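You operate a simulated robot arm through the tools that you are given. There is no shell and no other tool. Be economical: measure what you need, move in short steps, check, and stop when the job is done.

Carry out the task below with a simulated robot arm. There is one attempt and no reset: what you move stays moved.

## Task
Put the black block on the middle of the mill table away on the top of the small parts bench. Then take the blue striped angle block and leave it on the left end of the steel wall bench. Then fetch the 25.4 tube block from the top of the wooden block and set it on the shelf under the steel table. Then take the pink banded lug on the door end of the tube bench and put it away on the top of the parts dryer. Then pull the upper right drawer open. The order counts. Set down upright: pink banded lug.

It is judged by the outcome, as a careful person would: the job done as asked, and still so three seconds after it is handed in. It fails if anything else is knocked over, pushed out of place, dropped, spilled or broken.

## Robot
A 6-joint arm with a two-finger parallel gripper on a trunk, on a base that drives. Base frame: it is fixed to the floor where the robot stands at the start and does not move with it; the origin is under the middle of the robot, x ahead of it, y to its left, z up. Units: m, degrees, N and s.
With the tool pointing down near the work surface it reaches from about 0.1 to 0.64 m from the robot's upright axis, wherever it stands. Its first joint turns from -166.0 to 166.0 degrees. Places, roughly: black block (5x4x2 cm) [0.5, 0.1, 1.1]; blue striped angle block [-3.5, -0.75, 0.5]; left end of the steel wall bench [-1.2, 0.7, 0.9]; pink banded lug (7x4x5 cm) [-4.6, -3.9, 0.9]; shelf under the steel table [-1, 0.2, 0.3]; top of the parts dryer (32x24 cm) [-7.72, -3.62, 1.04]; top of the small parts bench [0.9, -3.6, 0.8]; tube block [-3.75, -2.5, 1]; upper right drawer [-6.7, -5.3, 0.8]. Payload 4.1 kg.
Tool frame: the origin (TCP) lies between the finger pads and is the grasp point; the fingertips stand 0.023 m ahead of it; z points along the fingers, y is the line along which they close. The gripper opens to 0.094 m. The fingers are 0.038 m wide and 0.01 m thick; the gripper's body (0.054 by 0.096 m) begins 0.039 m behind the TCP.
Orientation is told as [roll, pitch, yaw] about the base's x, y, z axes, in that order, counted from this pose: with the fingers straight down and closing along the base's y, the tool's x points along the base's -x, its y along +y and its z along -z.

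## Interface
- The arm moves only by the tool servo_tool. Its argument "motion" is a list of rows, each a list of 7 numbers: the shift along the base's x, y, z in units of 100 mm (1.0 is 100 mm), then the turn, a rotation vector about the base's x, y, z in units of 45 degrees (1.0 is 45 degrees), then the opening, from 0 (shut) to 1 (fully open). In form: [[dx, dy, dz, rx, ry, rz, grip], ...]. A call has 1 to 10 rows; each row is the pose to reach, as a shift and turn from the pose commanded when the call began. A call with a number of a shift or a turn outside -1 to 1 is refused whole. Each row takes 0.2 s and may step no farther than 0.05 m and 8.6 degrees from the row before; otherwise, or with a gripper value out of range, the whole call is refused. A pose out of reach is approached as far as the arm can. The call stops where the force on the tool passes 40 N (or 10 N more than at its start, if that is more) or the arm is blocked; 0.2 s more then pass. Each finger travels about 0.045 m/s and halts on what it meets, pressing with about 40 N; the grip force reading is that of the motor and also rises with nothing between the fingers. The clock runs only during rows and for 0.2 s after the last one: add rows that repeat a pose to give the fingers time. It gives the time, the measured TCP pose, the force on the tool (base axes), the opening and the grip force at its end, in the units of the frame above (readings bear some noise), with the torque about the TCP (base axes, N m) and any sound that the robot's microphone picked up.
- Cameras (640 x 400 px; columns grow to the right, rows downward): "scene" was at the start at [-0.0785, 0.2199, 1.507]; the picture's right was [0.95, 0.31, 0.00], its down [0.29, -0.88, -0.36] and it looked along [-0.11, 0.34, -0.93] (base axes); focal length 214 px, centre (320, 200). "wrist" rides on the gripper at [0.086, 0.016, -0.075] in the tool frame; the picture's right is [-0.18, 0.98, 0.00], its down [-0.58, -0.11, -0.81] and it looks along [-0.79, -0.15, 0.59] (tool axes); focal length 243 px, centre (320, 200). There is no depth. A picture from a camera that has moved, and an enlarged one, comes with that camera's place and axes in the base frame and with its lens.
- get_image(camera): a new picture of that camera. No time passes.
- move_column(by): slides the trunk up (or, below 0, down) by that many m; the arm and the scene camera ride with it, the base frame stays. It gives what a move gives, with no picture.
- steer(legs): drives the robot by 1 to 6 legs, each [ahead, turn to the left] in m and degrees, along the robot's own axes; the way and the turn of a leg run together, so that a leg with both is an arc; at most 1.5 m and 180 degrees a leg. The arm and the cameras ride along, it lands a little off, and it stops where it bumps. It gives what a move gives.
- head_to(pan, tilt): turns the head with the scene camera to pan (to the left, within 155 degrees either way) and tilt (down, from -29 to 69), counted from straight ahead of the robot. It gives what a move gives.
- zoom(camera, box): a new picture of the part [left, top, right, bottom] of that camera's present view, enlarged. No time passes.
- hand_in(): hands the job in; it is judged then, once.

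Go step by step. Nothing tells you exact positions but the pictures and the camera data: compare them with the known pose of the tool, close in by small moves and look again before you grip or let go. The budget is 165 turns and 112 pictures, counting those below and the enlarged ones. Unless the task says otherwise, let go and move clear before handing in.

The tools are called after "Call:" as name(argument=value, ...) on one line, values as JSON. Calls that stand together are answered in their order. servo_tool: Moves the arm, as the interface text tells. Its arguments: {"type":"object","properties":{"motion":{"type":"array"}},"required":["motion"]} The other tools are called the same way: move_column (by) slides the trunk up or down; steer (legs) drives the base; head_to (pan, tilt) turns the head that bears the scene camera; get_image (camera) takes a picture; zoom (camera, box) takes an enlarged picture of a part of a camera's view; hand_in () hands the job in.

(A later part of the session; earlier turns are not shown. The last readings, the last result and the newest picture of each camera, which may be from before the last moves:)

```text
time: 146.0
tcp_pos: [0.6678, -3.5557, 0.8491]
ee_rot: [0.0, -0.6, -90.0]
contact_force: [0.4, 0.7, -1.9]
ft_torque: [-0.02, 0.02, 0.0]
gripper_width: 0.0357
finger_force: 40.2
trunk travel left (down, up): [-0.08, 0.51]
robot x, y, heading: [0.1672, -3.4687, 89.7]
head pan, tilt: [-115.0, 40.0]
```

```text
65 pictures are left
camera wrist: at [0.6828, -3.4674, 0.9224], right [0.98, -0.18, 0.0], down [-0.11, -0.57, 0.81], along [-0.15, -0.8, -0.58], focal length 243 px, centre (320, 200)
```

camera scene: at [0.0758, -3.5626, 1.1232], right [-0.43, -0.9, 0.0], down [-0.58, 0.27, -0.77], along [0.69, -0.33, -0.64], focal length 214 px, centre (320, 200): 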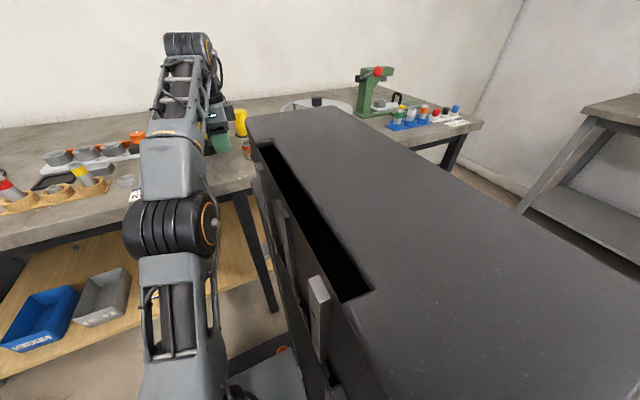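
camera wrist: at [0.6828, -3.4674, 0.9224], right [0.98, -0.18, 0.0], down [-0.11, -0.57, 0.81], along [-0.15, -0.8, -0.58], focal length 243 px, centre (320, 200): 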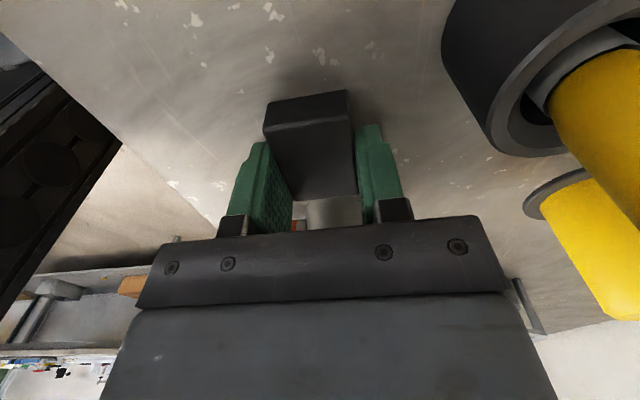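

Call:
servo_tool(motion=[[0, 0, -0.07, 0, 0.01, 0, 0.2], [0, 0, -0.14, 0, 0.01, 0, 0.2], [0, 0, -0.2, 0, 0.01, 0, 0.2], [0, 0, -0.25, 0, 0.01, 0, 0.2], [0, 0, -0.29, 0, 0.01, 0, 0.2], [0, 0, -0.33, 0, 0.01, 0, 0.2]])

```text
time: 146.6
tcp_pos: [0.6658, -3.5545, 0.8431]
ee_rot: [0.9, -1.0, -90.1]
contact_force: [-1.4, -0.9, 11.7]
ft_torque: [0.33, 0.36, 0.02]
gripper_width: 0.0358
finger_force: 39.9
trunk travel left (down, up): [-0.08, 0.51]
robot x, y, heading: [0.1649, -3.4692, 89.6]
head pan, tilt: [-115.0, 40.0]
stopped in row 3: the force on the tool passed its limit at 52 N (the readings are from after the stop); the commanded pose is now the measured one
```

Block rests on the bench top. Release and rise.

Call:
servo_tool(motion=[[0, 0, 0, 0, 0, 0, 0.45], [0, 0, 0, 0, 0, 0, 0.6], [0, 0, 0, 0, 0, 0, 0.6], [0, 0, 0.2, 0, 0, 0, 0.6], [0, 0, 0.6, 0, 0, 0, 0.6], [-0.2, 0, 1, 0, 0, 0, 0.6]])

Call:
get_image(camera="wrist")

```text
time: 147.2
tcp_pos: [0.6679, -3.5545, 0.8433]
ee_rot: [1.4, -1.2, -90.1]
contact_force: [3.3, -0.8, 5.9]
ft_torque: [0.1, 0.17, -0.03]
gripper_width: 0.0552
finger_force: 0.1
trunk travel left (down, up): [-0.08, 0.51]
robot x, y, heading: [0.1639, -3.4699, 89.9]
head pan, tilt: [-115.0, 40.0]
stopped in row 3: the force on the tool passed its limit at 46 N (the readings are from after the stop); the commanded pose is now the measured one
```

```text
64 pictures are left
camera wrist: at [0.6818, -3.4662, 0.9178], right [0.98, -0.18, 0.03], down [-0.13, -0.57, 0.81], along [-0.13, -0.8, -0.58], focal length 243 px, centre (320, 200)
```

wrist: 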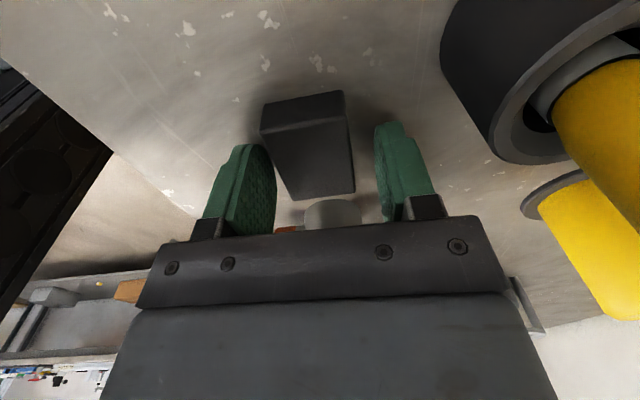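

Call:
servo_tool(motion=[[0, 0, 0.2, 0, 0, 0, 0.6], [0, 0, 0.6, 0, 0, 0, 0.6], [-0.2, 0, 1, 0, 0, 0, 0.6]])

Call:
move_column(by=0.3)

Call:
get_image(camera="wrist")

Call:
head_to(pan=80, tilt=20)

Call:
get_image(camera="scene")

```text
time: 148.0
tcp_pos: [0.6241, -3.5487, 0.9083]
ee_rot: [1.4, -1.1, -90.1]
contact_force: [0.2, -0.4, -0.9]
ft_torque: [-0.01, 0.01, 0.02]
gripper_width: 0.0565
finger_force: 0.1
out of reach, approached as far as the arm can: row 2, 3
trunk travel left (down, up): [-0.08, 0.51]
robot x, y, heading: [0.1671, -3.4669, 89.8]
head pan, tilt: [-115.0, 40.0]
```

```text
time: 151.0
tcp_pos: [0.624, -3.5482, 1.209]
ee_rot: [1.6, -1.1, -90.1]
contact_force: [-0.7, 0.1, 0.7]
ft_torque: [0.02, 0.02, 0.0]
gripper_width: 0.0563
finger_force: 0.2
trunk travel left (down, up): [-0.38, 0.21]
robot x, y, heading: [0.1665, -3.468, 89.5]
head pan, tilt: [-115.0, 40.0]
```

```text
63 pictures are left
camera wrist: at [0.6384, -3.4598, 1.282], right [0.98, -0.18, 0.03], down [-0.13, -0.57, 0.81], along [-0.13, -0.8, -0.58], focal length 243 px, centre (320, 200)
```

wrist: 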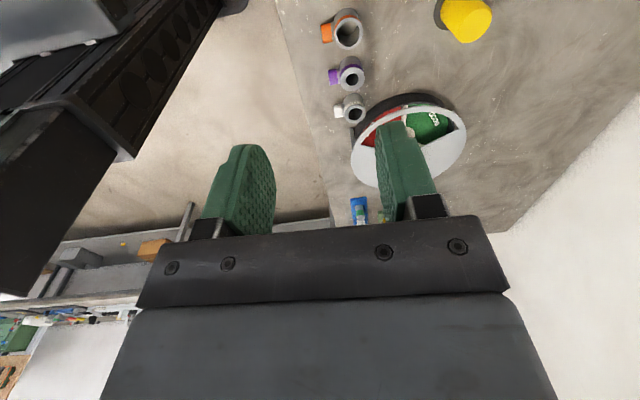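

```text
time: 153.9
tcp_pos: [0.6238, -3.5478, 1.2092]
ee_rot: [1.5, -1.2, -90.2]
contact_force: [0.3, 0.2, 0.5]
ft_torque: [-0.04, -0.02, 0.01]
gripper_width: 0.0564
finger_force: 0.0
trunk travel left (down, up): [-0.38, 0.21]
robot x, y, heading: [0.1672, -3.4695, 89.5]
head pan, tilt: [80.0, 20.0]
```

```text
62 pictures are left
camera scene: at [-0.093, -3.5097, 1.4546], right [0.18, 0.98, 0.0], down [0.34, -0.06, -0.94], along [-0.92, 0.17, -0.34], focal length 214 px, centre (320, 200)
```

scene: 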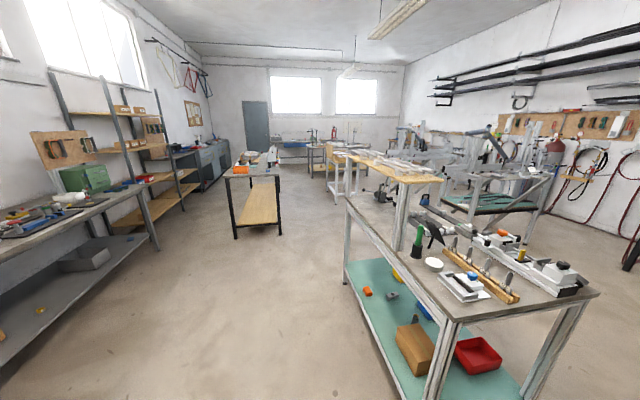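

First item done. Next I head for the jig stands near (−3.5, −0.75): retract, drive forward and arc left into the open aisle.

Call:
servo_tool(motion=[[-0.3, 0.3, 0, 0, 0, 0, 0.6], [-0.6, 0.6, 0, 0, 0, 0, 0.6], [-1, 1, 0, -0.03, -0.03, 0, 0.6]])

Call:
steer(legs=[[1.35, 0], [0.6, 90], [0.8, 0]])

Call:
head_to(pan=-35, tilt=20)

Call:
get_image(camera="scene")

```text
refused: row 3 steps farther than a row can; nothing moved
```

```text
time: 168.3
tcp_pos: [-0.9301, -1.2746, 1.2074]
ee_rot: [1.5, -1.2, -0.9]
contact_force: [-0.1, 0.3, 0.6]
ft_torque: [0.02, 0.03, 0.0]
gripper_width: 0.0565
finger_force: 0.1
trunk travel left (down, up): [-0.38, 0.21]
robot x, y, heading: [-1.0164, -1.7357, 179.1]
head pan, tilt: [80.0, 20.0]
cut short: leg 2
```

```text
time: 170.2
tcp_pos: [-0.9307, -1.2745, 1.2094]
ee_rot: [1.5, -1.1, -0.8]
contact_force: [-0.4, -0.2, 0.3]
ft_torque: [-0.03, 0.02, 0.02]
gripper_width: 0.0563
finger_force: 0.1
trunk travel left (down, up): [-0.38, 0.21]
robot x, y, heading: [-1.0153, -1.7329, 179.2]
head pan, tilt: [-35.0, 20.0]
```

```text
61 pictures are left
camera scene: at [-1.035, -1.8449, 1.4546], right [0.59, 0.81, 0.0], down [0.28, -0.2, -0.94], along [-0.76, 0.55, -0.34], focal length 214 px, centre (320, 200)
```

scene: 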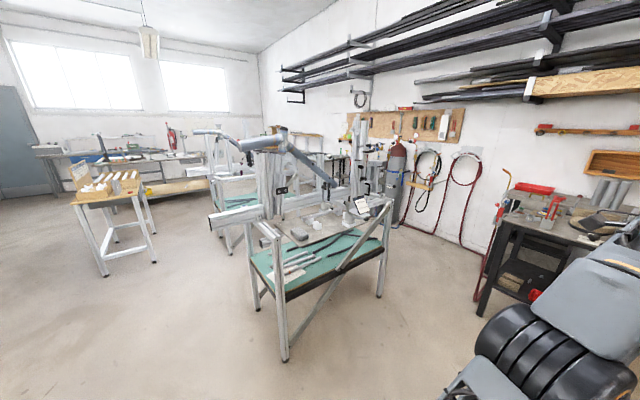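

Call:
servo_tool(motion=[[-0.3, -0.3, 0, 0, 0, 0, 0.6], [-0.6, -0.6, 0, 0, 0, 0, 0.6], [-0.8, -0.9, 0, 0, 0, 0, 0.6], [-1, -1, 0, 0, 0, 0, 0.6]])

Call:
servo_tool(motion=[[-0.3, -0.2, 0, 0, 0, 0, 0.6], [-0.6, -0.4, 0, 0, 0, 0, 0.6], [-0.9, -0.5, 0, 0, 0, 0, 0.6]])

Call:
steer(legs=[[0.6, 15], [0.6, -15], [0.6, 0]])

Call:
head_to(pan=-60, tilt=20)

Call:
get_image(camera="scene")

```text
time: 171.2
tcp_pos: [-1.0308, -1.3755, 1.2084]
ee_rot: [1.4, -1.1, -0.8]
contact_force: [0.5, -1.4, -0.2]
ft_torque: [-0.06, 0.01, 0.01]
gripper_width: 0.0565
finger_force: 0.0
trunk travel left (down, up): [-0.38, 0.21]
robot x, y, heading: [-1.0161, -1.735, 179.1]
head pan, tilt: [-35.0, 20.0]
```

```text
time: 172.1
tcp_pos: [-1.121, -1.4251, 1.2088]
ee_rot: [1.5, -1.2, -0.7]
contact_force: [0.5, -0.6, 0.1]
ft_torque: [-0.01, 0.0, 0.01]
gripper_width: 0.0564
finger_force: 0.1
trunk travel left (down, up): [-0.38, 0.21]
robot x, y, heading: [-1.0152, -1.7312, 179.2]
head pan, tilt: [-35.0, 20.0]
```

```text
time: 181.4
tcp_pos: [-2.9065, -1.5546, 1.2078]
ee_rot: [1.5, -1.0, -0.6]
contact_force: [-1.2, 0.8, 0.3]
ft_torque: [-0.02, 0.04, -0.04]
gripper_width: 0.0564
finger_force: 0.1
trunk travel left (down, up): [-0.38, 0.21]
robot x, y, heading: [-2.8002, -1.8637, 179.5]
head pan, tilt: [-35.0, 20.0]
```

```text
time: 182.3
tcp_pos: [-2.9054, -1.5549, 1.209]
ee_rot: [1.5, -1.1, -0.6]
contact_force: [0.3, -0.3, 0.6]
ft_torque: [0.03, -0.01, 0.0]
gripper_width: 0.0564
finger_force: 0.1
trunk travel left (down, up): [-0.38, 0.21]
robot x, y, heading: [-2.8005, -1.861, 179.3]
head pan, tilt: [-60.0, 20.0]
```

```text
60 pictures are left
camera scene: at [-2.7893, -1.9472, 1.4546], right [0.87, 0.49, 0.0], down [0.17, -0.3, -0.94], along [-0.46, 0.82, -0.34], focal length 214 px, centre (320, 200)
```

scene: 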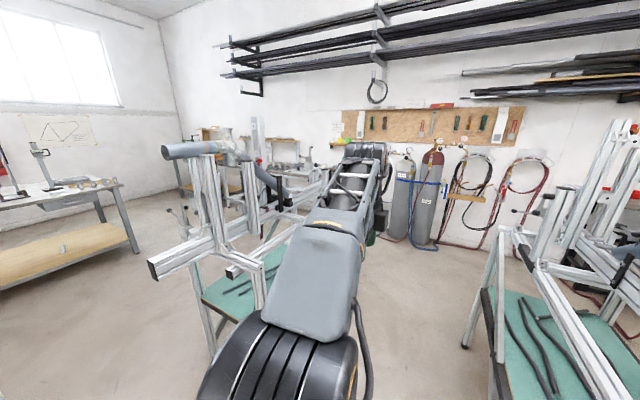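

The arm hides the second stand; I'll turn the wrist so its camera faces north.

Call:
servo_tool(motion=[[0, 0, 0, 0, 0, 0.18, 0.9], [0, 0, 0, 0, 0, 0.36, 0.9], [0, 0, 0, 0, 0, 0.54, 0.9], [0, 0, 0, 0, 0, 0.72, 0.9], [0, 0, 0, 0, 0, 0.9, 0.9], [0, 0, 0, 0, 0, 1, 0.9]])

Call:
servo_tool(motion=[[0, 0, 0, 0, 0, 0.18, 0.9], [0, 0, 0, 0, 0, 0.36, 0.9], [0, 0, 0, 0, 0, 0.54, 0.9], [0, 0, 0, 0, 0, 0.72, 0.9], [0, 0, 0, 0, 0, 0.9, 0.9], [0, 0, 0, 0, 0, 1, 0.9]])

Call:
get_image(camera="wrist")

```text
time: 183.7
tcp_pos: [-2.9051, -1.5546, 1.2088]
ee_rot: [1.6, -1.1, 44.5]
contact_force: [1.1, -1.1, 0.2]
ft_torque: [0.0, -0.01, -0.01]
gripper_width: 0.0847
finger_force: 0.1
trunk travel left (down, up): [-0.38, 0.21]
robot x, y, heading: [-2.7988, -1.8616, 179.0]
head pan, tilt: [-60.0, 20.0]
```

```text
time: 185.1
tcp_pos: [-2.9067, -1.5556, 1.2082]
ee_rot: [1.7, -1.1, 89.4]
contact_force: [-0.3, -0.2, 1.1]
ft_torque: [0.01, 0.0, 0.03]
gripper_width: 0.0843
finger_force: 0.0
trunk travel left (down, up): [-0.38, 0.21]
robot x, y, heading: [-2.7985, -1.8597, 179.2]
head pan, tilt: [-60.0, 20.0]
```

```text
59 pictures are left
camera wrist: at [-2.9218, -1.6428, 1.2818], right [-0.98, 0.19, 0.03], down [0.13, 0.56, 0.81], along [0.14, 0.8, -0.58], focal length 243 px, centre (320, 200)
```

wrist: 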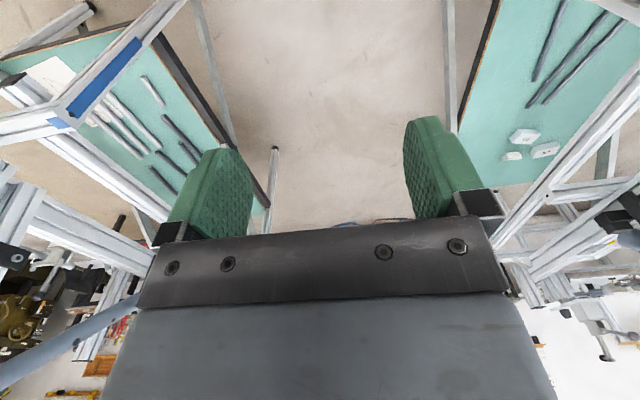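

Call:
zoom(camera="wrist", box=[460, 90, 640, 200])

```text
3.56 times, centred on (550, 145) of wrist
camera zoom: at [-2.9218, -1.6428, 1.2818], right [-0.98, 0.19, 0.03], down [0.13, 0.56, 0.81], along [0.14, 0.8, -0.58], focal length 863 px, centre (-498, 396)
```

zoom: 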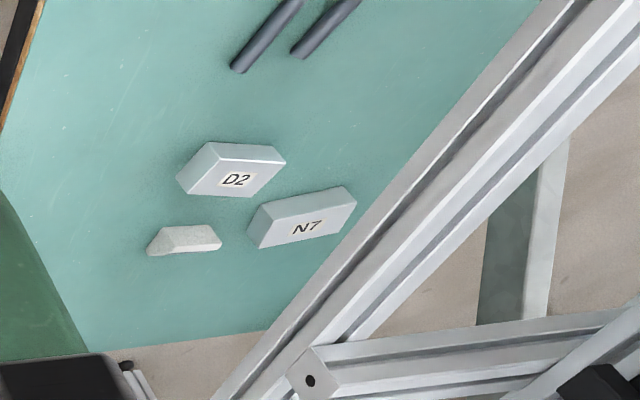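

Three angle blocks lie on the far stand's shelf, but no blue stripe is visible from this side. I'll turn and reverse into the gap between the two stands so my right side faces that shelf.

Call:
steer(legs=[[0.13, 0], [0, 91], [-0.9, 0]])

Call:
head_to(pan=-125, tilt=40)

Call:
get_image(camera="scene")

Call:
get_image(camera="wrist")

```text
time: 194.6
tcp_pos: [-3.2488, -1.0776, 1.2084]
ee_rot: [1.4, -1.1, -178.7]
contact_force: [0.6, 0.1, 0.8]
ft_torque: [-0.04, -0.01, 0.02]
gripper_width: 0.0847
finger_force: 0.1
trunk travel left (down, up): [-0.38, 0.21]
robot x, y, heading: [-2.9428, -0.9614, -88.7]
head pan, tilt: [-60.0, 20.0]
```

```text
time: 195.9
tcp_pos: [-3.2482, -1.0777, 1.2086]
ee_rot: [1.4, -1.1, -178.8]
contact_force: [-0.4, -0.6, -0.8]
ft_torque: [0.0, -0.02, -0.02]
gripper_width: 0.0846
finger_force: 0.0
trunk travel left (down, up): [-0.38, 0.21]
robot x, y, heading: [-2.9464, -0.9623, -88.9]
head pan, tilt: [-125.0, 40.0]
```

```text
57 pictures are left
camera scene: at [-2.8522, -0.8512, 1.4232], right [0.56, 0.83, 0.0], down [0.53, -0.36, -0.77], along [-0.64, 0.43, -0.64], focal length 214 px, centre (320, 200)
```

scene: 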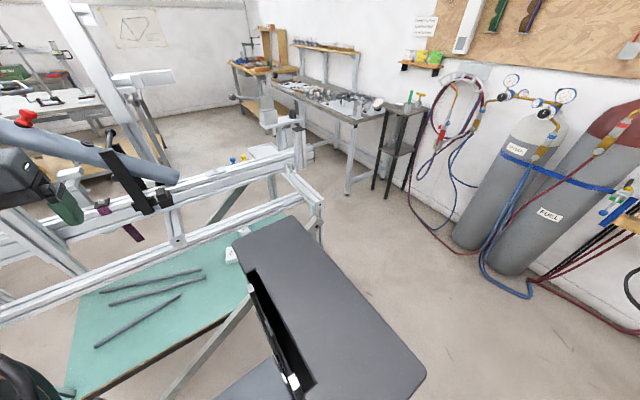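

```text
56 pictures are left
camera wrist: at [-3.161, -1.0903, 1.2818], right [-0.16, -0.99, 0.03], down [-0.57, 0.12, 0.81], along [-0.81, 0.12, -0.58], focal length 243 px, centre (320, 200)
```

wrist: 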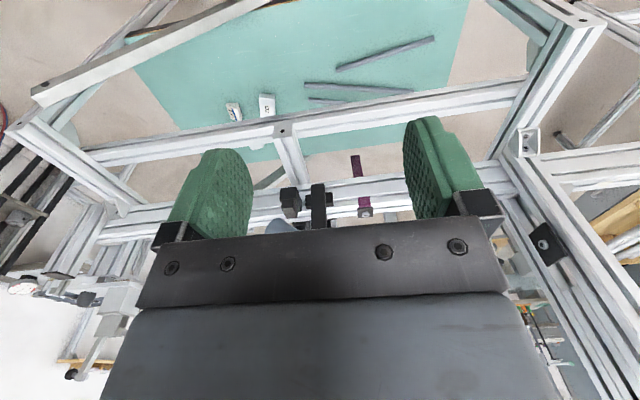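

Call:
zoom(camera="wrist", box=[190, 60, 330, 160])

Call:
zoom(camera="scene", box=[190, 220, 330, 320])

```text
4.00 times, centred on (260, 110) of wrist
camera zoom: at [-3.161, -1.0903, 1.2818], right [-0.16, -0.99, 0.03], down [-0.57, 0.12, 0.81], along [-0.81, 0.12, -0.58], focal length 970 px, centre (560, 560)
```

zoom: 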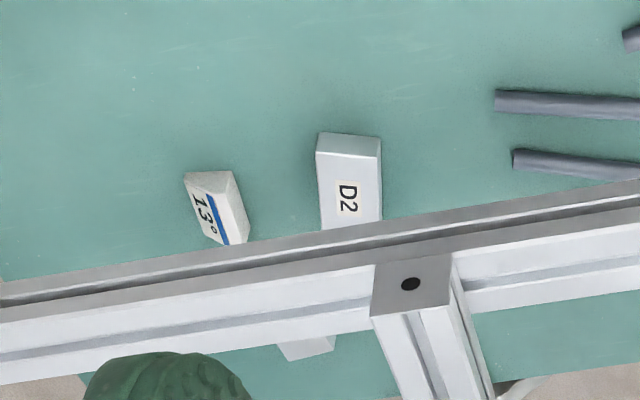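

```text
4.00 times, centred on (260, 270) of scene
camera zoom: at [-2.8522, -0.8512, 1.4232], right [0.56, 0.83, 0.0], down [0.53, -0.36, -0.77], along [-0.64, 0.43, -0.64], focal length 858 px, centre (560, -80)
```

zoom: 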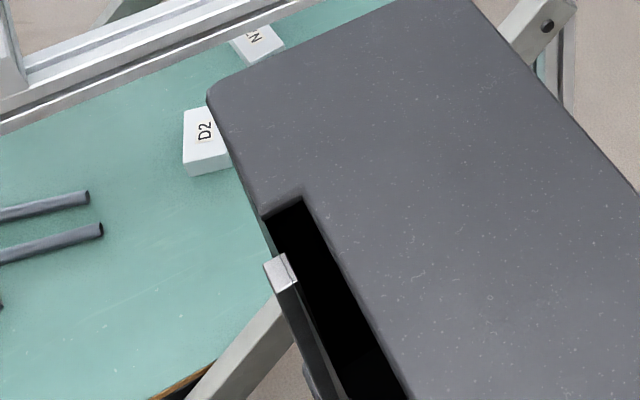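

Found it: the small block marked 13° with a blue stripe at about (−3.643, −0.714, 0.507), under the jig rails. I'll reverse a bit to be level with it, lower the trunk, and tilt the tool toward the shelf.

Call:
steer(legs=[[-0.24, 0]])

Call:
move_column(by=-0.34)

Call:
servo_tool(motion=[[0, 0.1, 0, 0, 0.15, 0, 0.9], [0, 0.2, 0, 0, 0.3, 0, 0.9], [0, 0.3, 0, 0, 0.45, 0, 0.9], [0, 0.4, 0, 0, 0.6, 0, 0.9], [0, 0.5, 0, 0, 0.75, 0, 0.9], [0, 0.6, 0, 0, 0.9, 0, 0.9]])

Call:
get_image(camera="wrist")

Call:
head_to(pan=-75, tilt=45)

Call:
get_image(camera="scene")

```text
time: 197.7
tcp_pos: [-3.2541, -0.8376, 1.2081]
ee_rot: [1.4, -1.1, -179.0]
contact_force: [0.0, -0.3, -0.2]
ft_torque: [-0.02, 0.0, 0.02]
gripper_width: 0.0849
finger_force: 0.1
trunk travel left (down, up): [-0.38, 0.21]
robot x, y, heading: [-2.9537, -0.7238, -89.0]
head pan, tilt: [-125.0, 40.0]
```

```text
time: 201.0
tcp_pos: [-3.2542, -0.8371, 0.8674]
ee_rot: [1.6, -1.2, -178.9]
contact_force: [0.6, -0.3, 0.2]
ft_torque: [0.02, 0.03, 0.03]
gripper_width: 0.0844
finger_force: 0.1
trunk travel left (down, up): [-0.04, 0.55]
robot x, y, heading: [-2.9485, -0.7222, -89.0]
head pan, tilt: [-125.0, 40.0]
```

```text
time: 202.4
tcp_pos: [-3.2538, -0.7777, 0.8688]
ee_rot: [0.6, -41.8, -178.6]
contact_force: [-1.1, -0.4, -0.1]
ft_torque: [-0.03, -0.01, 0.0]
gripper_width: 0.0849
finger_force: 0.1
trunk travel left (down, up): [-0.04, 0.55]
robot x, y, heading: [-2.9507, -0.722, -89.1]
head pan, tilt: [-125.0, 40.0]
```

```text
53 pictures are left
camera wrist: at [-3.1396, -0.79, 0.8671], right [-0.11, -0.99, 0.13], down [0.1, 0.12, 0.99], along [-0.99, 0.12, 0.09], focal length 243 px, centre (320, 200)
```

wrist: 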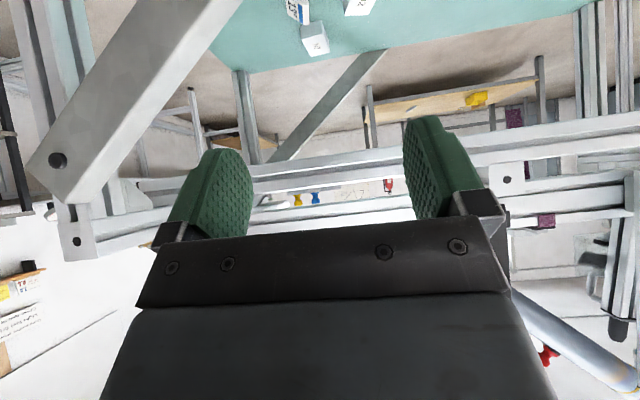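

```text
time: 203.6
tcp_pos: [-3.2553, -0.7771, 0.8684]
ee_rot: [0.6, -41.6, -178.5]
contact_force: [0.3, 0.3, -0.4]
ft_torque: [0.0, 0.03, -0.04]
gripper_width: 0.0846
finger_force: 0.0
trunk travel left (down, up): [-0.04, 0.55]
robot x, y, heading: [-2.9492, -0.7238, -88.9]
head pan, tilt: [-75.0, 45.0]
```

```text
52 pictures are left
camera scene: at [-2.8641, -0.6821, 1.0759], right [-0.28, 0.96, 0.0], down [0.68, 0.19, -0.71], along [-0.68, -0.19, -0.71], focal length 214 px, centre (320, 200)
```

scene: 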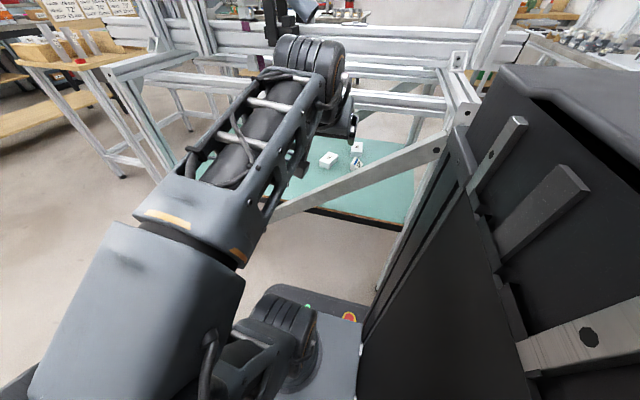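

A diagonal brace closes the east side; the north end of the stand looks open. I'll reverse north out of the gap, turn to face east, and back up alongside the north end so my right side faces it.

Call:
steer(legs=[[-0.68, 0], [0, 89], [-0.62, 0]])

Call:
head_to(pan=-60, tilt=45)

Call:
get_image(camera="scene")

Call:
get_image(camera="wrist")

```text
time: 214.3
tcp_pos: [-3.5344, -0.3493, 0.8696]
ee_rot: [0.6, -41.6, -89.1]
contact_force: [0.7, -0.4, 0.0]
ft_torque: [0.03, 0.0, 0.03]
gripper_width: 0.0844
finger_force: 0.0
trunk travel left (down, up): [-0.04, 0.55]
robot x, y, heading: [-3.5859, -0.0489, 0.4]
head pan, tilt: [-75.0, 45.0]
```

```text
time: 215.0
tcp_pos: [-3.5349, -0.3509, 0.8676]
ee_rot: [0.6, -41.7, -89.1]
contact_force: [0.1, 0.6, -0.2]
ft_torque: [-0.01, 0.0, 0.01]
gripper_width: 0.0846
finger_force: 0.1
trunk travel left (down, up): [-0.04, 0.55]
robot x, y, heading: [-3.5871, -0.0478, 0.5]
head pan, tilt: [-60.0, 45.0]
```

```text
51 pictures are left
camera scene: at [-3.6069, 0.05, 1.0759], right [-0.86, -0.51, 0.0], down [-0.36, 0.61, -0.71], along [0.36, -0.61, -0.71], focal length 214 px, centre (320, 200)
```

scene: 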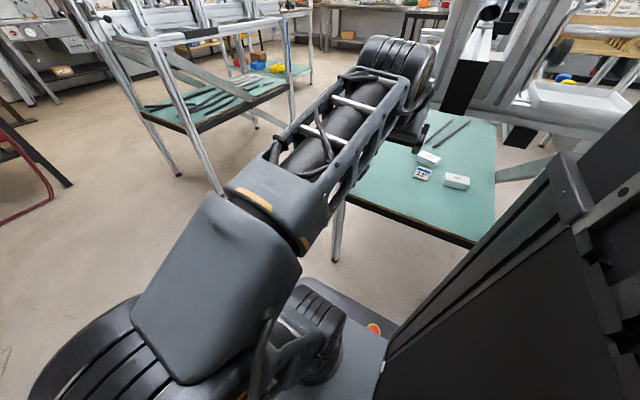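

```text
50 pictures are left
camera wrist: at [-3.5212, -0.2356, 0.8673], right [0.98, -0.12, 0.13], down [-0.12, 0.1, 0.99], along [-0.13, -0.99, 0.08], focal length 243 px, centre (320, 200)
```

wrist: 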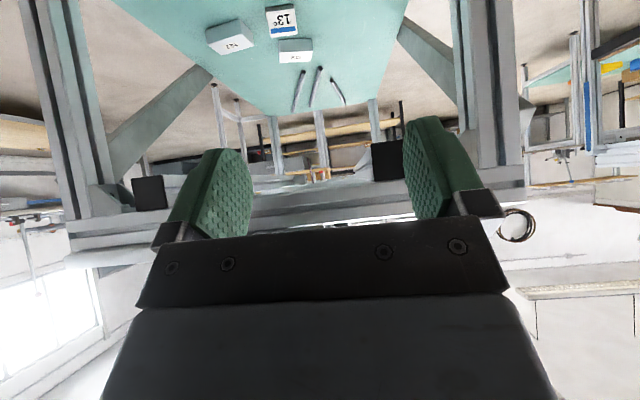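

North side is open and the 13° block faces me. I approach under the crossbar with the tool pitched ~30° below horizontal.

Call:
servo_tool(motion=[[-0.25, -0.15, -0.33, -0.13, 0, 0, 0.9], [-0.55, -0.3, -0.66, -0.26, 0, 0, 0.9], [-0.8, -0.5, -1, -0.4, 0, 0, 0.9]])

Call:
servo_tool(motion=[[0, -0.3, -0.3, 0, 0, 0, 0.9], [0, -0.6, -0.6, 0, 0, 0, 0.9], [0, -1, -0.9, 0, 0, 0, 0.9]])

Call:
servo_tool(motion=[[0, -0.3, -0.2, 0, 0, 0, 0.9], [0, -0.6, -0.4, 0, 0, 0, 0.9], [0, -1, -0.6, 0, 0, 0, 0.9]])

Call:
get_image(camera="wrist")

```text
time: 215.8
tcp_pos: [-3.6162, -0.399, 0.7702]
ee_rot: [0.0, -59.7, -88.9]
contact_force: [0.3, 0.5, 0.0]
ft_torque: [0.03, 0.0, -0.02]
gripper_width: 0.0848
finger_force: 0.0
trunk travel left (down, up): [-0.04, 0.55]
robot x, y, heading: [-3.5878, -0.0475, 0.4]
head pan, tilt: [-60.0, 45.0]
```

```text
time: 216.6
tcp_pos: [-3.6153, -0.4992, 0.6776]
ee_rot: [-0.1, -59.6, -88.8]
contact_force: [-0.3, 0.8, 0.4]
ft_torque: [0.02, 0.02, 0.0]
gripper_width: 0.0849
finger_force: 0.0
trunk travel left (down, up): [-0.04, 0.55]
robot x, y, heading: [-3.5858, -0.0475, 0.4]
head pan, tilt: [-60.0, 45.0]
```

```text
time: 217.4
tcp_pos: [-3.6143, -0.5998, 0.6195]
ee_rot: [0.0, -59.6, -88.7]
contact_force: [0.2, -0.6, -0.1]
ft_torque: [0.02, -0.04, -0.03]
gripper_width: 0.0846
finger_force: 0.1
trunk travel left (down, up): [-0.04, 0.55]
robot x, y, heading: [-3.5857, -0.0458, 0.6]
head pan, tilt: [-60.0, 45.0]
```

```text
49 pictures are left
camera wrist: at [-3.6008, -0.4915, 0.582], right [0.98, -0.07, 0.16], down [-0.12, 0.4, 0.91], along [-0.13, -0.91, 0.39], focal length 243 px, centre (320, 200)
```

wrist: 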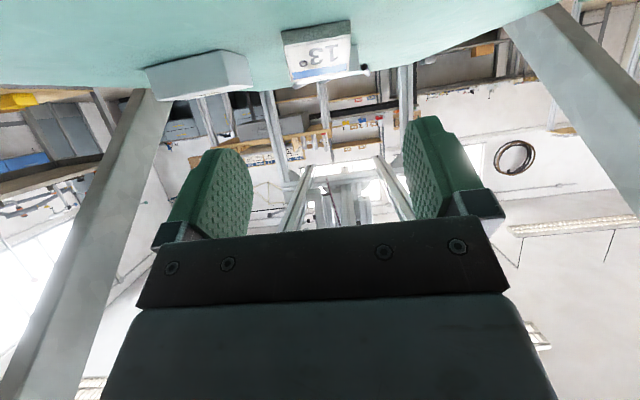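

The camera hangs below the tool at this pitch, so I steepen the tool while moving in above the block, then look again.

Call:
move_column(by=-0.035)

Call:
servo_tool(motion=[[0, -0.3, 0.15, 0, 0, 0, 0.95], [0, -0.6, 0.3, 0, 0, 0, 0.95], [0, -0.75, 0.3, 0.12, 0, 0, 0.95], [0, -0.9, 0.25, 0.25, 0, 0, 0.95], [0, -1, 0.2, 0.38, 0, 0, 0.95], [0, -1, 0.1, 0.5, 0, 0, 0.95]])

Call:
get_image(camera="wrist")

Call:
get_image(camera="scene")

```text
time: 218.2
tcp_pos: [-3.6145, -0.5999, 0.5837]
ee_rot: [0.1, -59.7, -88.7]
contact_force: [-0.3, 0.2, 0.3]
ft_torque: [-0.05, 0.04, -0.01]
gripper_width: 0.0846
finger_force: 0.0
trunk travel left (down, up): [-0.005, 0.585]
robot x, y, heading: [-3.5887, -0.0465, 0.4]
head pan, tilt: [-60.0, 45.0]
```

```text
time: 219.6
tcp_pos: [-3.614, -0.7007, 0.5942]
ee_rot: [0.6, -37.1, -89.3]
contact_force: [-0.4, 0.2, -0.1]
ft_torque: [0.01, 0.0, 0.01]
gripper_width: 0.0892
finger_force: 0.0
out of reach, approached as far as the arm can: row 3
trunk travel left (down, up): [-0.005, 0.585]
robot x, y, heading: [-3.5887, -0.0451, 0.5]
head pan, tilt: [-60.0, 45.0]
```

```text
48 pictures are left
camera wrist: at [-3.6007, -0.5856, 0.602], right [0.98, -0.13, 0.12], down [-0.12, 0.02, 0.99], along [-0.13, -0.99, 0.0], focal length 243 px, centre (320, 200)
```

wrist: 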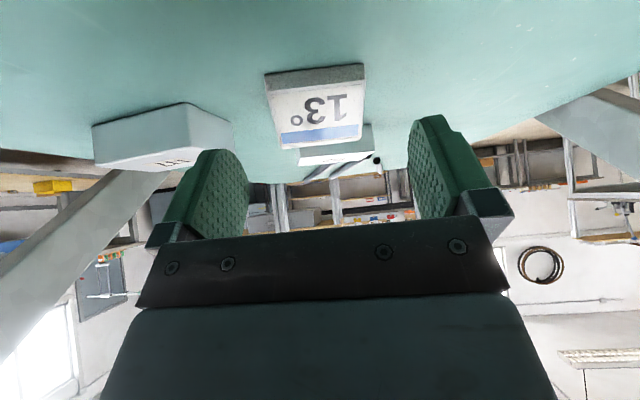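

```text
47 pictures are left
camera scene: at [-3.6069, 0.05, 1.0409], right [-0.86, -0.51, 0.0], down [-0.36, 0.61, -0.71], along [0.36, -0.61, -0.71], focal length 214 px, centre (320, 200)
```

scene: 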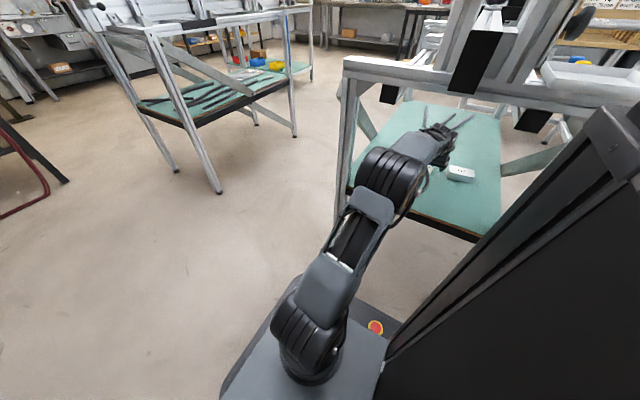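

Call:
servo_tool(motion=[[-0.02, -0.2, -0.08, 0, 0, 0, 0.95], [-0.02, -0.4, -0.2, 0, 0, 0, 0.95], [-0.02, -0.6, -0.32, 0, 0, 0, 0.95], [-0.02, -0.68, -0.4, 0, 0, 0, 0.95]])

Call:
get_image(camera="wrist")

```text
time: 220.6
tcp_pos: [-3.6173, -0.7682, 0.5602]
ee_rot: [0.4, -37.7, -89.1]
contact_force: [-0.7, 16.6, 22.1]
ft_torque: [0.49, 0.98, -0.84]
gripper_width: 0.0891
finger_force: 0.1
trunk travel left (down, up): [-0.005, 0.585]
robot x, y, heading: [-3.5901, -0.0477, 0.4]
head pan, tilt: [-60.0, 45.0]
```

```text
46 pictures are left
camera wrist: at [-3.6038, -0.6531, 0.5666], right [0.98, -0.13, 0.12], down [-0.12, 0.03, 0.99], along [-0.13, -0.99, 0.02], focal length 243 px, centre (320, 200)
```

wrist: 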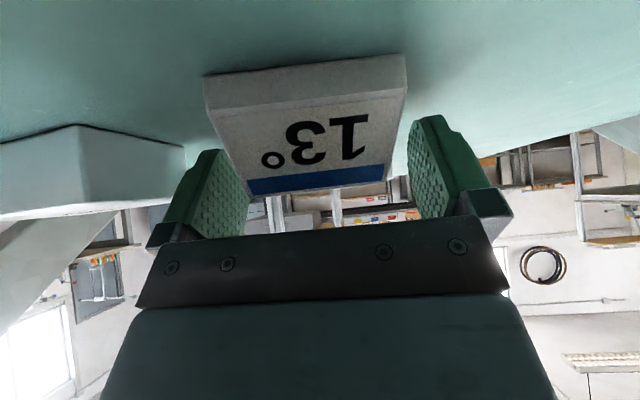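

Call:
servo_tool(motion=[[0, 0, 0.05, 0, 0, 0, 0.75], [0, 0, 0.05, 0, 0, 0, 0.6], [0, 0, 0.05, 0, 0, 0, 0.5], [0, 0, 0.05, 0, 0, 0, 0.45], [0, 0, 0.05, 0, 0, 0, 0.45]])

Call:
servo_tool(motion=[[0, 0.05, 0.15, 0, 0, 0, 0.45], [0, 0.15, 0.3, 0, 0, 0, 0.45], [0, 0.3, 0.4, -0.05, 0, 0, 0.45]])

Call:
get_image(camera="wrist")

```text
time: 221.8
tcp_pos: [-3.6156, -0.7676, 0.5602]
ee_rot: [0.8, -37.3, -89.1]
contact_force: [3.8, -0.5, 14.8]
ft_torque: [0.08, 0.33, 0.19]
gripper_width: 0.0561
finger_force: 40.4
trunk travel left (down, up): [-0.005, 0.585]
robot x, y, heading: [-3.5859, -0.0489, 1.0]
head pan, tilt: [-60.0, 45.0]
```

```text
time: 222.6
tcp_pos: [-3.6163, -0.7372, 0.5975]
ee_rot: [0.6, -39.2, -89.2]
contact_force: [0.1, -0.2, -0.9]
ft_torque: [0.01, 0.0, -0.02]
gripper_width: 0.0561
finger_force: 39.8
trunk travel left (down, up): [-0.005, 0.585]
robot x, y, heading: [-3.5864, -0.0455, 0.6]
head pan, tilt: [-60.0, 45.0]
```

```text
45 pictures are left
camera wrist: at [-3.603, -0.623, 0.6009], right [0.98, -0.12, 0.12], down [-0.12, 0.06, 0.99], along [-0.13, -0.99, 0.04], focal length 243 px, centre (320, 200)
```

wrist: 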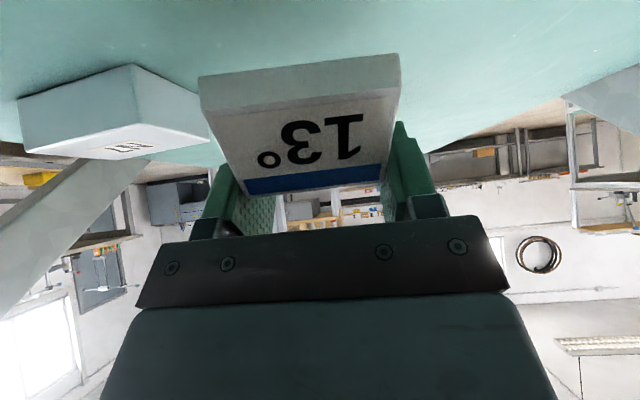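

Call:
servo_tool(motion=[[0, 0.2, 0.1, -0.1, 0, 0, 0.45], [0, 0.4, 0.15, -0.2, 0, 0, 0.45], [0, 0.6, 0.15, -0.3, 0, 0, 0.45], [0, 0.9, 0.15, -0.43, 0, 0, 0.45]])

Call:
servo_tool(motion=[[0, 0.35, 0.2, 0, 0, 0, 0.45], [0, 0.7, 0.4, 0, 0, 0, 0.45], [0, 1, 0.6, 0, 0, 0, 0.45]])

Call:
servo_tool(motion=[[0, 0.35, 0.3, 0, 0, 0, 0.45], [0, 0.7, 0.6, 0, 0, 0, 0.45], [0, 1, 0.9, 0, 0, 0, 0.45]])

Call:
servo_tool(motion=[[0, 0.3, 0.3, 0.15, 0, 0, 0.45], [0, 0.6, 0.6, 0.3, 0, 0, 0.45], [0, 0.8, 0.9, 0.45, 0, 0, 0.45]])

Call:
move_column(by=0.3)

Call:
head_to(pan=30, tilt=25)

Call:
get_image(camera="scene")

```text
time: 223.6
tcp_pos: [-3.6176, -0.6465, 0.613]
ee_rot: [-0.4, -58.7, -88.4]
contact_force: [0.1, -0.6, -0.1]
ft_torque: [-0.01, 0.0, 0.01]
gripper_width: 0.0562
finger_force: 40.6
trunk travel left (down, up): [-0.005, 0.585]
robot x, y, heading: [-3.5824, -0.0429, 0.4]
head pan, tilt: [-60.0, 45.0]
```

```text
time: 224.4
tcp_pos: [-3.6159, -0.5458, 0.6736]
ee_rot: [0.1, -58.6, -89.0]
contact_force: [-0.1, 0.6, -1.4]
ft_torque: [0.01, 0.0, 0.0]
gripper_width: 0.0559
finger_force: 40.4
trunk travel left (down, up): [-0.005, 0.585]
robot x, y, heading: [-3.583, -0.0473, 0.3]
head pan, tilt: [-60.0, 45.0]
```

```text
time: 225.2
tcp_pos: [-3.6168, -0.4478, 0.7626]
ee_rot: [0.1, -58.6, -88.8]
contact_force: [-0.1, 0.4, -0.6]
ft_torque: [-0.04, 0.02, 0.0]
gripper_width: 0.0559
finger_force: 39.5
trunk travel left (down, up): [-0.005, 0.585]
robot x, y, heading: [-3.5886, -0.0442, 0.5]
head pan, tilt: [-60.0, 45.0]
```

```text
time: 226.0
tcp_pos: [-3.6173, -0.368, 0.8521]
ee_rot: [0.5, -38.4, -89.2]
contact_force: [0.0, -0.5, -0.3]
ft_torque: [-0.01, 0.0, 0.0]
gripper_width: 0.0558
finger_force: 40.1
trunk travel left (down, up): [-0.005, 0.585]
robot x, y, heading: [-3.5846, -0.046, 0.5]
head pan, tilt: [-60.0, 45.0]
```

```text
time: 229.0
tcp_pos: [-3.6176, -0.3679, 1.154]
ee_rot: [0.6, -38.5, -89.2]
contact_force: [0.3, -0.3, -0.6]
ft_torque: [-0.02, 0.0, 0.0]
gripper_width: 0.0558
finger_force: 40.3
trunk travel left (down, up): [-0.305, 0.285]
robot x, y, heading: [-3.5879, -0.0415, 0.6]
head pan, tilt: [-60.0, 45.0]
```

```text
time: 230.7
tcp_pos: [-3.6175, -0.3688, 1.1526]
ee_rot: [0.6, -38.5, -89.2]
contact_force: [0.1, 0.5, -0.2]
ft_torque: [-0.01, 0.03, 0.02]
gripper_width: 0.0558
finger_force: 40.5
trunk travel left (down, up): [-0.305, 0.285]
robot x, y, heading: [-3.5854, -0.0415, 0.3]
head pan, tilt: [30.0, 25.0]
```

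```text
44 pictures are left
camera scene: at [-3.5687, 0.1668, 1.3714], right [0.51, -0.86, 0.0], down [-0.36, -0.21, -0.91], along [0.78, 0.46, -0.42], focal length 214 px, centre (320, 200)
```

scene: 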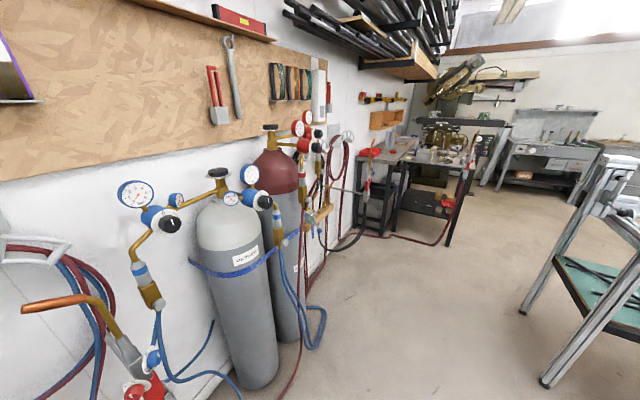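

Call:
zoom(camera="scene", box=[300, 90, 500, 215])

```text
3.20 times, centred on (400, 152) of scene
camera zoom: at [-3.5687, 0.1668, 1.3714], right [0.51, -0.86, 0.0], down [-0.36, -0.21, -0.91], along [0.78, 0.46, -0.42], focal length 686 px, centre (64, 352)
```

zoom: 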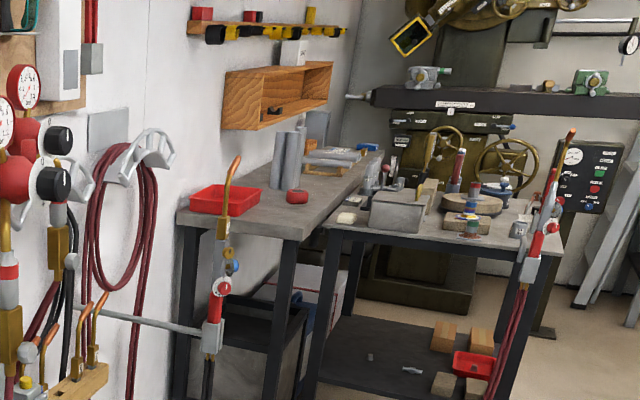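

The left end of the wall bench is free in front of the red tray. I tuck the arm in and drive east, then arc left so the bench end is on my front-right.

Call:
servo_tool(motion=[[0.3, 0.2, 0, 0, 0, 0, 0.45], [0.6, 0.4, 0, 0.1, 0, 0, 0.45], [1, 0.6, 0, 0.2, 0, 0, 0.45]])

Call:
servo_tool(motion=[[0.3, 0.2, 0, 0.1, 0, 0, 0.45], [0.6, 0.3, 0, 0.2, 0, 0, 0.45], [1, 0.4, 0, 0.3, 0, 0, 0.45]])

Call:
steer(legs=[[1.3, 0], [0.35, 80]])

Call:
head_to(pan=-40, tilt=35)

Call:
get_image(camera="scene")

```text
time: 231.5
tcp_pos: [-3.517, -0.3086, 1.1535]
ee_rot: [0.7, -29.4, -89.3]
contact_force: [-0.2, -0.3, -1.1]
ft_torque: [-0.06, 0.01, -0.04]
gripper_width: 0.0558
finger_force: 40.1
trunk travel left (down, up): [-0.305, 0.285]
robot x, y, heading: [-3.5838, -0.0464, 0.3]
head pan, tilt: [30.0, 25.0]
```

```text
time: 232.3
tcp_pos: [-3.417, -0.2678, 1.1531]
ee_rot: [0.9, -16.0, -89.4]
contact_force: [0.2, 0.4, -0.5]
ft_torque: [-0.04, -0.01, 0.0]
gripper_width: 0.056
finger_force: 40.0
trunk travel left (down, up): [-0.305, 0.285]
robot x, y, heading: [-3.5848, -0.0435, 0.5]
head pan, tilt: [30.0, 25.0]
```

```text
time: 242.2
tcp_pos: [-1.7954, 0.3006, 1.1538]
ee_rot: [0.9, -16.1, -9.1]
contact_force: [0.1, 0.6, -0.2]
ft_torque: [-0.05, 0.0, 0.03]
gripper_width: 0.0556
finger_force: 40.1
trunk travel left (down, up): [-0.305, 0.285]
robot x, y, heading: [-2.0421, 0.1736, 80.4]
head pan, tilt: [30.0, 25.0]
cut short: leg 2
```

```text
time: 243.6
tcp_pos: [-1.7961, 0.3005, 1.1537]
ee_rot: [1.0, -16.0, -9.3]
contact_force: [0.4, 0.5, -1.4]
ft_torque: [-0.04, 0.0, 0.0]
gripper_width: 0.0557
finger_force: 39.8
trunk travel left (down, up): [-0.305, 0.285]
robot x, y, heading: [-2.0419, 0.177, 80.4]
head pan, tilt: [-40.0, 35.0]
```

```text
42 pictures are left
camera scene: at [-2.1501, 0.1993, 1.3557], right [0.65, -0.76, 0.0], down [-0.44, -0.37, -0.82], along [0.62, 0.53, -0.57], focal length 214 px, centre (320, 200)
```

scene: 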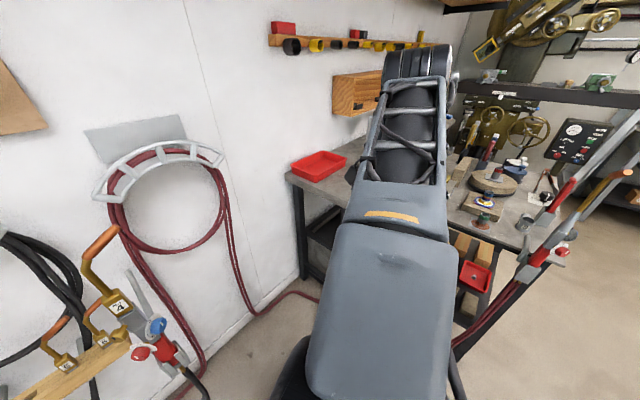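

Call:
servo_tool(motion=[[0.1, 0.15, 0, 0, 0, 0.18, 0.45], [0.2, 0.3, 0, 0, 0, 0.36, 0.45], [0.3, 0.45, 0, 0, 0, 0.54, 0.45], [0.4, 0.6, 0, 0, 0, 0.72, 0.45], [0.55, 0.8, 0, 0, 0, 0.9, 0.45], [0.7, 1, 0, 0, 0, 1, 0.45]])

Call:
servo_tool(motion=[[0.25, 0.3, 0, 0.1, -0.12, 0.04, 0.45], [0.5, 0.6, 0, 0.2, -0.24, 0.08, 0.45], [0.8, 1, 0, 0.31, -0.357, 0.11, 0.45]])

Call:
servo_tool(motion=[[0.3, 0.3, -0.3, 0, 0, 0, 0.45], [0.6, 0.6, -0.6, 0, 0, 0, 0.45], [1, 1, -0.9, 0, 0, 0, 0.45]])

Call:
get_image(camera="wrist")

```text
time: 245.0
tcp_pos: [-1.7249, 0.4001, 1.1532]
ee_rot: [0.9, -16.0, 35.9]
contact_force: [0.0, 0.1, -0.3]
ft_torque: [-0.01, -0.07, 0.02]
gripper_width: 0.0557
finger_force: 40.1
trunk travel left (down, up): [-0.305, 0.285]
robot x, y, heading: [-2.038, 0.1719, 80.4]
head pan, tilt: [-40.0, 35.0]
```

```text
time: 245.8
tcp_pos: [-1.6446, 0.5013, 1.1518]
ee_rot: [2.2, -37.3, 40.2]
contact_force: [0.7, 0.5, -0.7]
ft_torque: [0.03, -0.03, 0.03]
gripper_width: 0.0558
finger_force: 39.9
trunk travel left (down, up): [-0.305, 0.285]
robot x, y, heading: [-2.0412, 0.1753, 80.5]
head pan, tilt: [-40.0, 35.0]
```

```text
refused: row 1 steps farther than a row can; nothing moved
```

```text
41 pictures are left
camera wrist: at [-1.7412, 0.4375, 1.1598], right [-0.54, 0.83, 0.14], down [0.07, -0.12, 0.99], along [0.84, 0.55, 0.01], focal length 243 px, centre (320, 200)
```

wrist: 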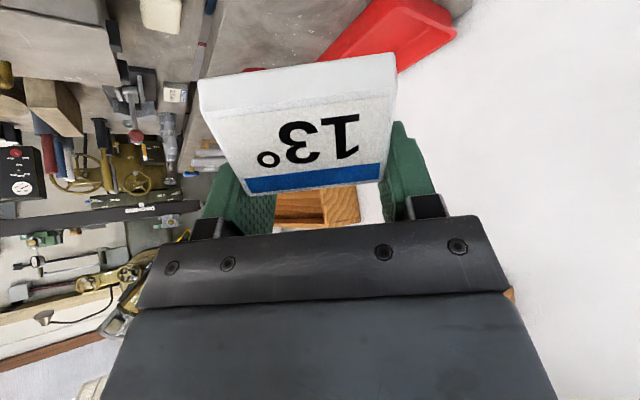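

Call:
servo_tool(motion=[[0.25, 0.25, -0.22, -0.01, -0.01, 0, 0.45], [0.5, 0.5, -0.45, -0.02, -0.02, 0, 0.45], [0.75, 0.75, -0.68, -0.02, -0.02, 0, 0.45], [1, 1, -0.9, -0.02, -0.02, 0, 0.45]])

Call:
get_image(camera="wrist")

Call:
get_image(camera="scene")

```text
time: 246.8
tcp_pos: [-1.5462, 0.6009, 1.0629]
ee_rot: [0.6, -37.4, 41.2]
contact_force: [-0.1, -0.5, 0.2]
ft_torque: [0.01, -0.01, -0.04]
gripper_width: 0.0558
finger_force: 39.7
trunk travel left (down, up): [-0.305, 0.285]
robot x, y, heading: [-2.0386, 0.172, 80.1]
head pan, tilt: [-40.0, 35.0]
```

```text
40 pictures are left
camera wrist: at [-1.6424, 0.5372, 1.0699], right [-0.54, 0.83, 0.12], down [0.06, -0.11, 0.99], along [0.84, 0.54, 0.01], focal length 243 px, centre (320, 200)
```

wrist: 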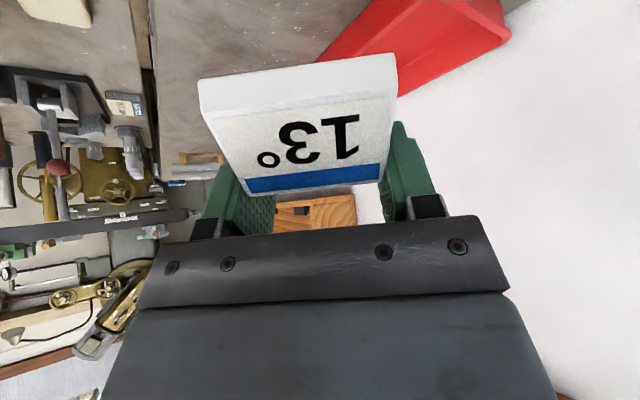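

```text
39 pictures are left
camera scene: at [-2.15, 0.1992, 1.3557], right [0.65, -0.76, 0.0], down [-0.44, -0.37, -0.82], along [0.62, 0.53, -0.57], focal length 214 px, centre (320, 200)
```

scene: 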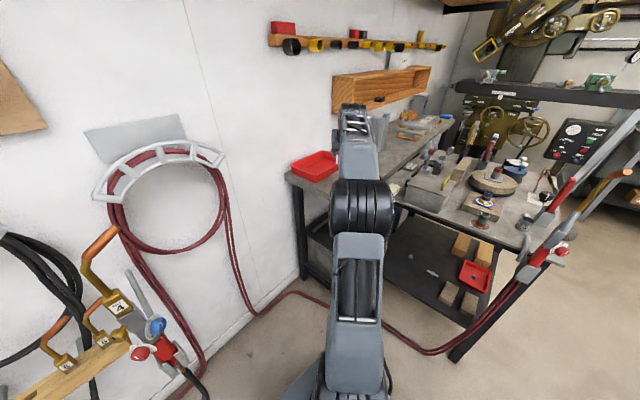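

Call:
servo_tool(motion=[[0.15, 0.15, -0.2, 0, 0, 0, 0.45], [0.3, 0.3, -0.5, 0, 0, 0, 0.45], [0.3, 0.3, -0.8, 0, 0, 0, 0.45], [0.3, 0.3, -1, 0, 0, 0, 0.45]])

Call:
get_image(camera="wrist")

```text
time: 247.8
tcp_pos: [-1.5142, 0.6298, 0.9636]
ee_rot: [0.6, -37.2, 41.2]
contact_force: [0.1, 0.5, -0.9]
ft_torque: [0.07, -0.02, -0.03]
gripper_width: 0.0559
finger_force: 39.5
trunk travel left (down, up): [-0.305, 0.285]
robot x, y, heading: [-2.0469, 0.1736, 80.4]
head pan, tilt: [-40.0, 35.0]
```

```text
38 pictures are left
camera wrist: at [-1.6113, 0.5665, 0.9701], right [-0.54, 0.83, 0.12], down [0.06, -0.11, 0.99], along [0.84, 0.54, 0.01], focal length 243 px, centre (320, 200)
```

wrist: 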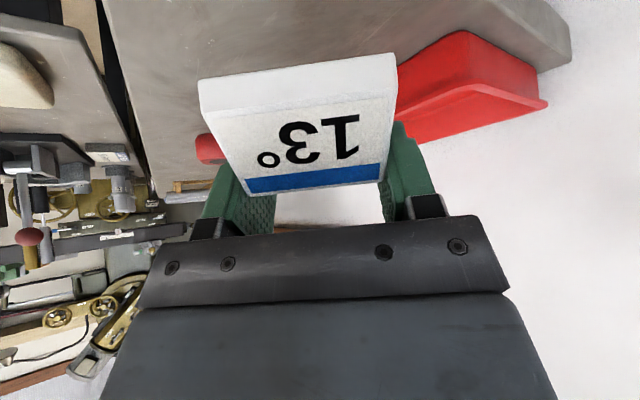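

Call:
servo_tool(motion=[[0, 0, -0.12, 0, 0, 0, 0.45], [0, 0, -0.24, 0, 0, 0, 0.45], [0, 0, -0.34, 0, 0, 0, 0.45], [0, 0, -0.42, 0, 0, 0, 0.45], [0, 0, -0.5, 0, 0, 0, 0.45], [0, 0, -0.58, 0, 0, 0, 0.45], [0, 0, -0.66, 0, 0, 0, 0.45]])

Call:
get_image(camera="wrist")

```text
time: 249.4
tcp_pos: [-1.515, 0.6307, 0.8971]
ee_rot: [0.6, -37.3, 41.1]
contact_force: [1.1, 0.0, -0.9]
ft_torque: [0.03, -0.02, 0.02]
gripper_width: 0.0556
finger_force: 40.0
trunk travel left (down, up): [-0.305, 0.285]
robot x, y, heading: [-2.0419, 0.1726, 80.5]
head pan, tilt: [-40.0, 35.0]
```

```text
37 pictures are left
camera wrist: at [-1.6117, 0.5669, 0.9039], right [-0.54, 0.83, 0.12], down [0.06, -0.11, 0.99], along [0.84, 0.54, 0.01], focal length 243 px, centre (320, 200)
```

wrist: 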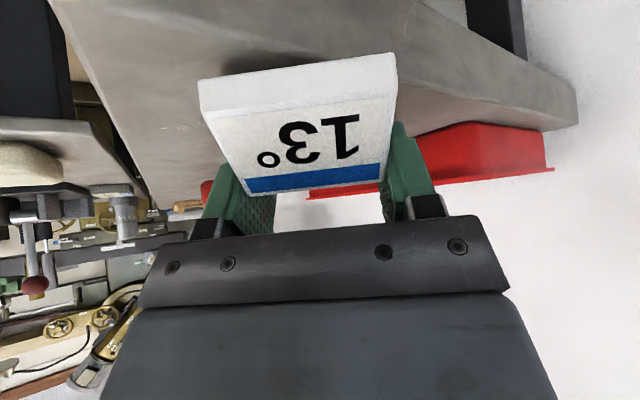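

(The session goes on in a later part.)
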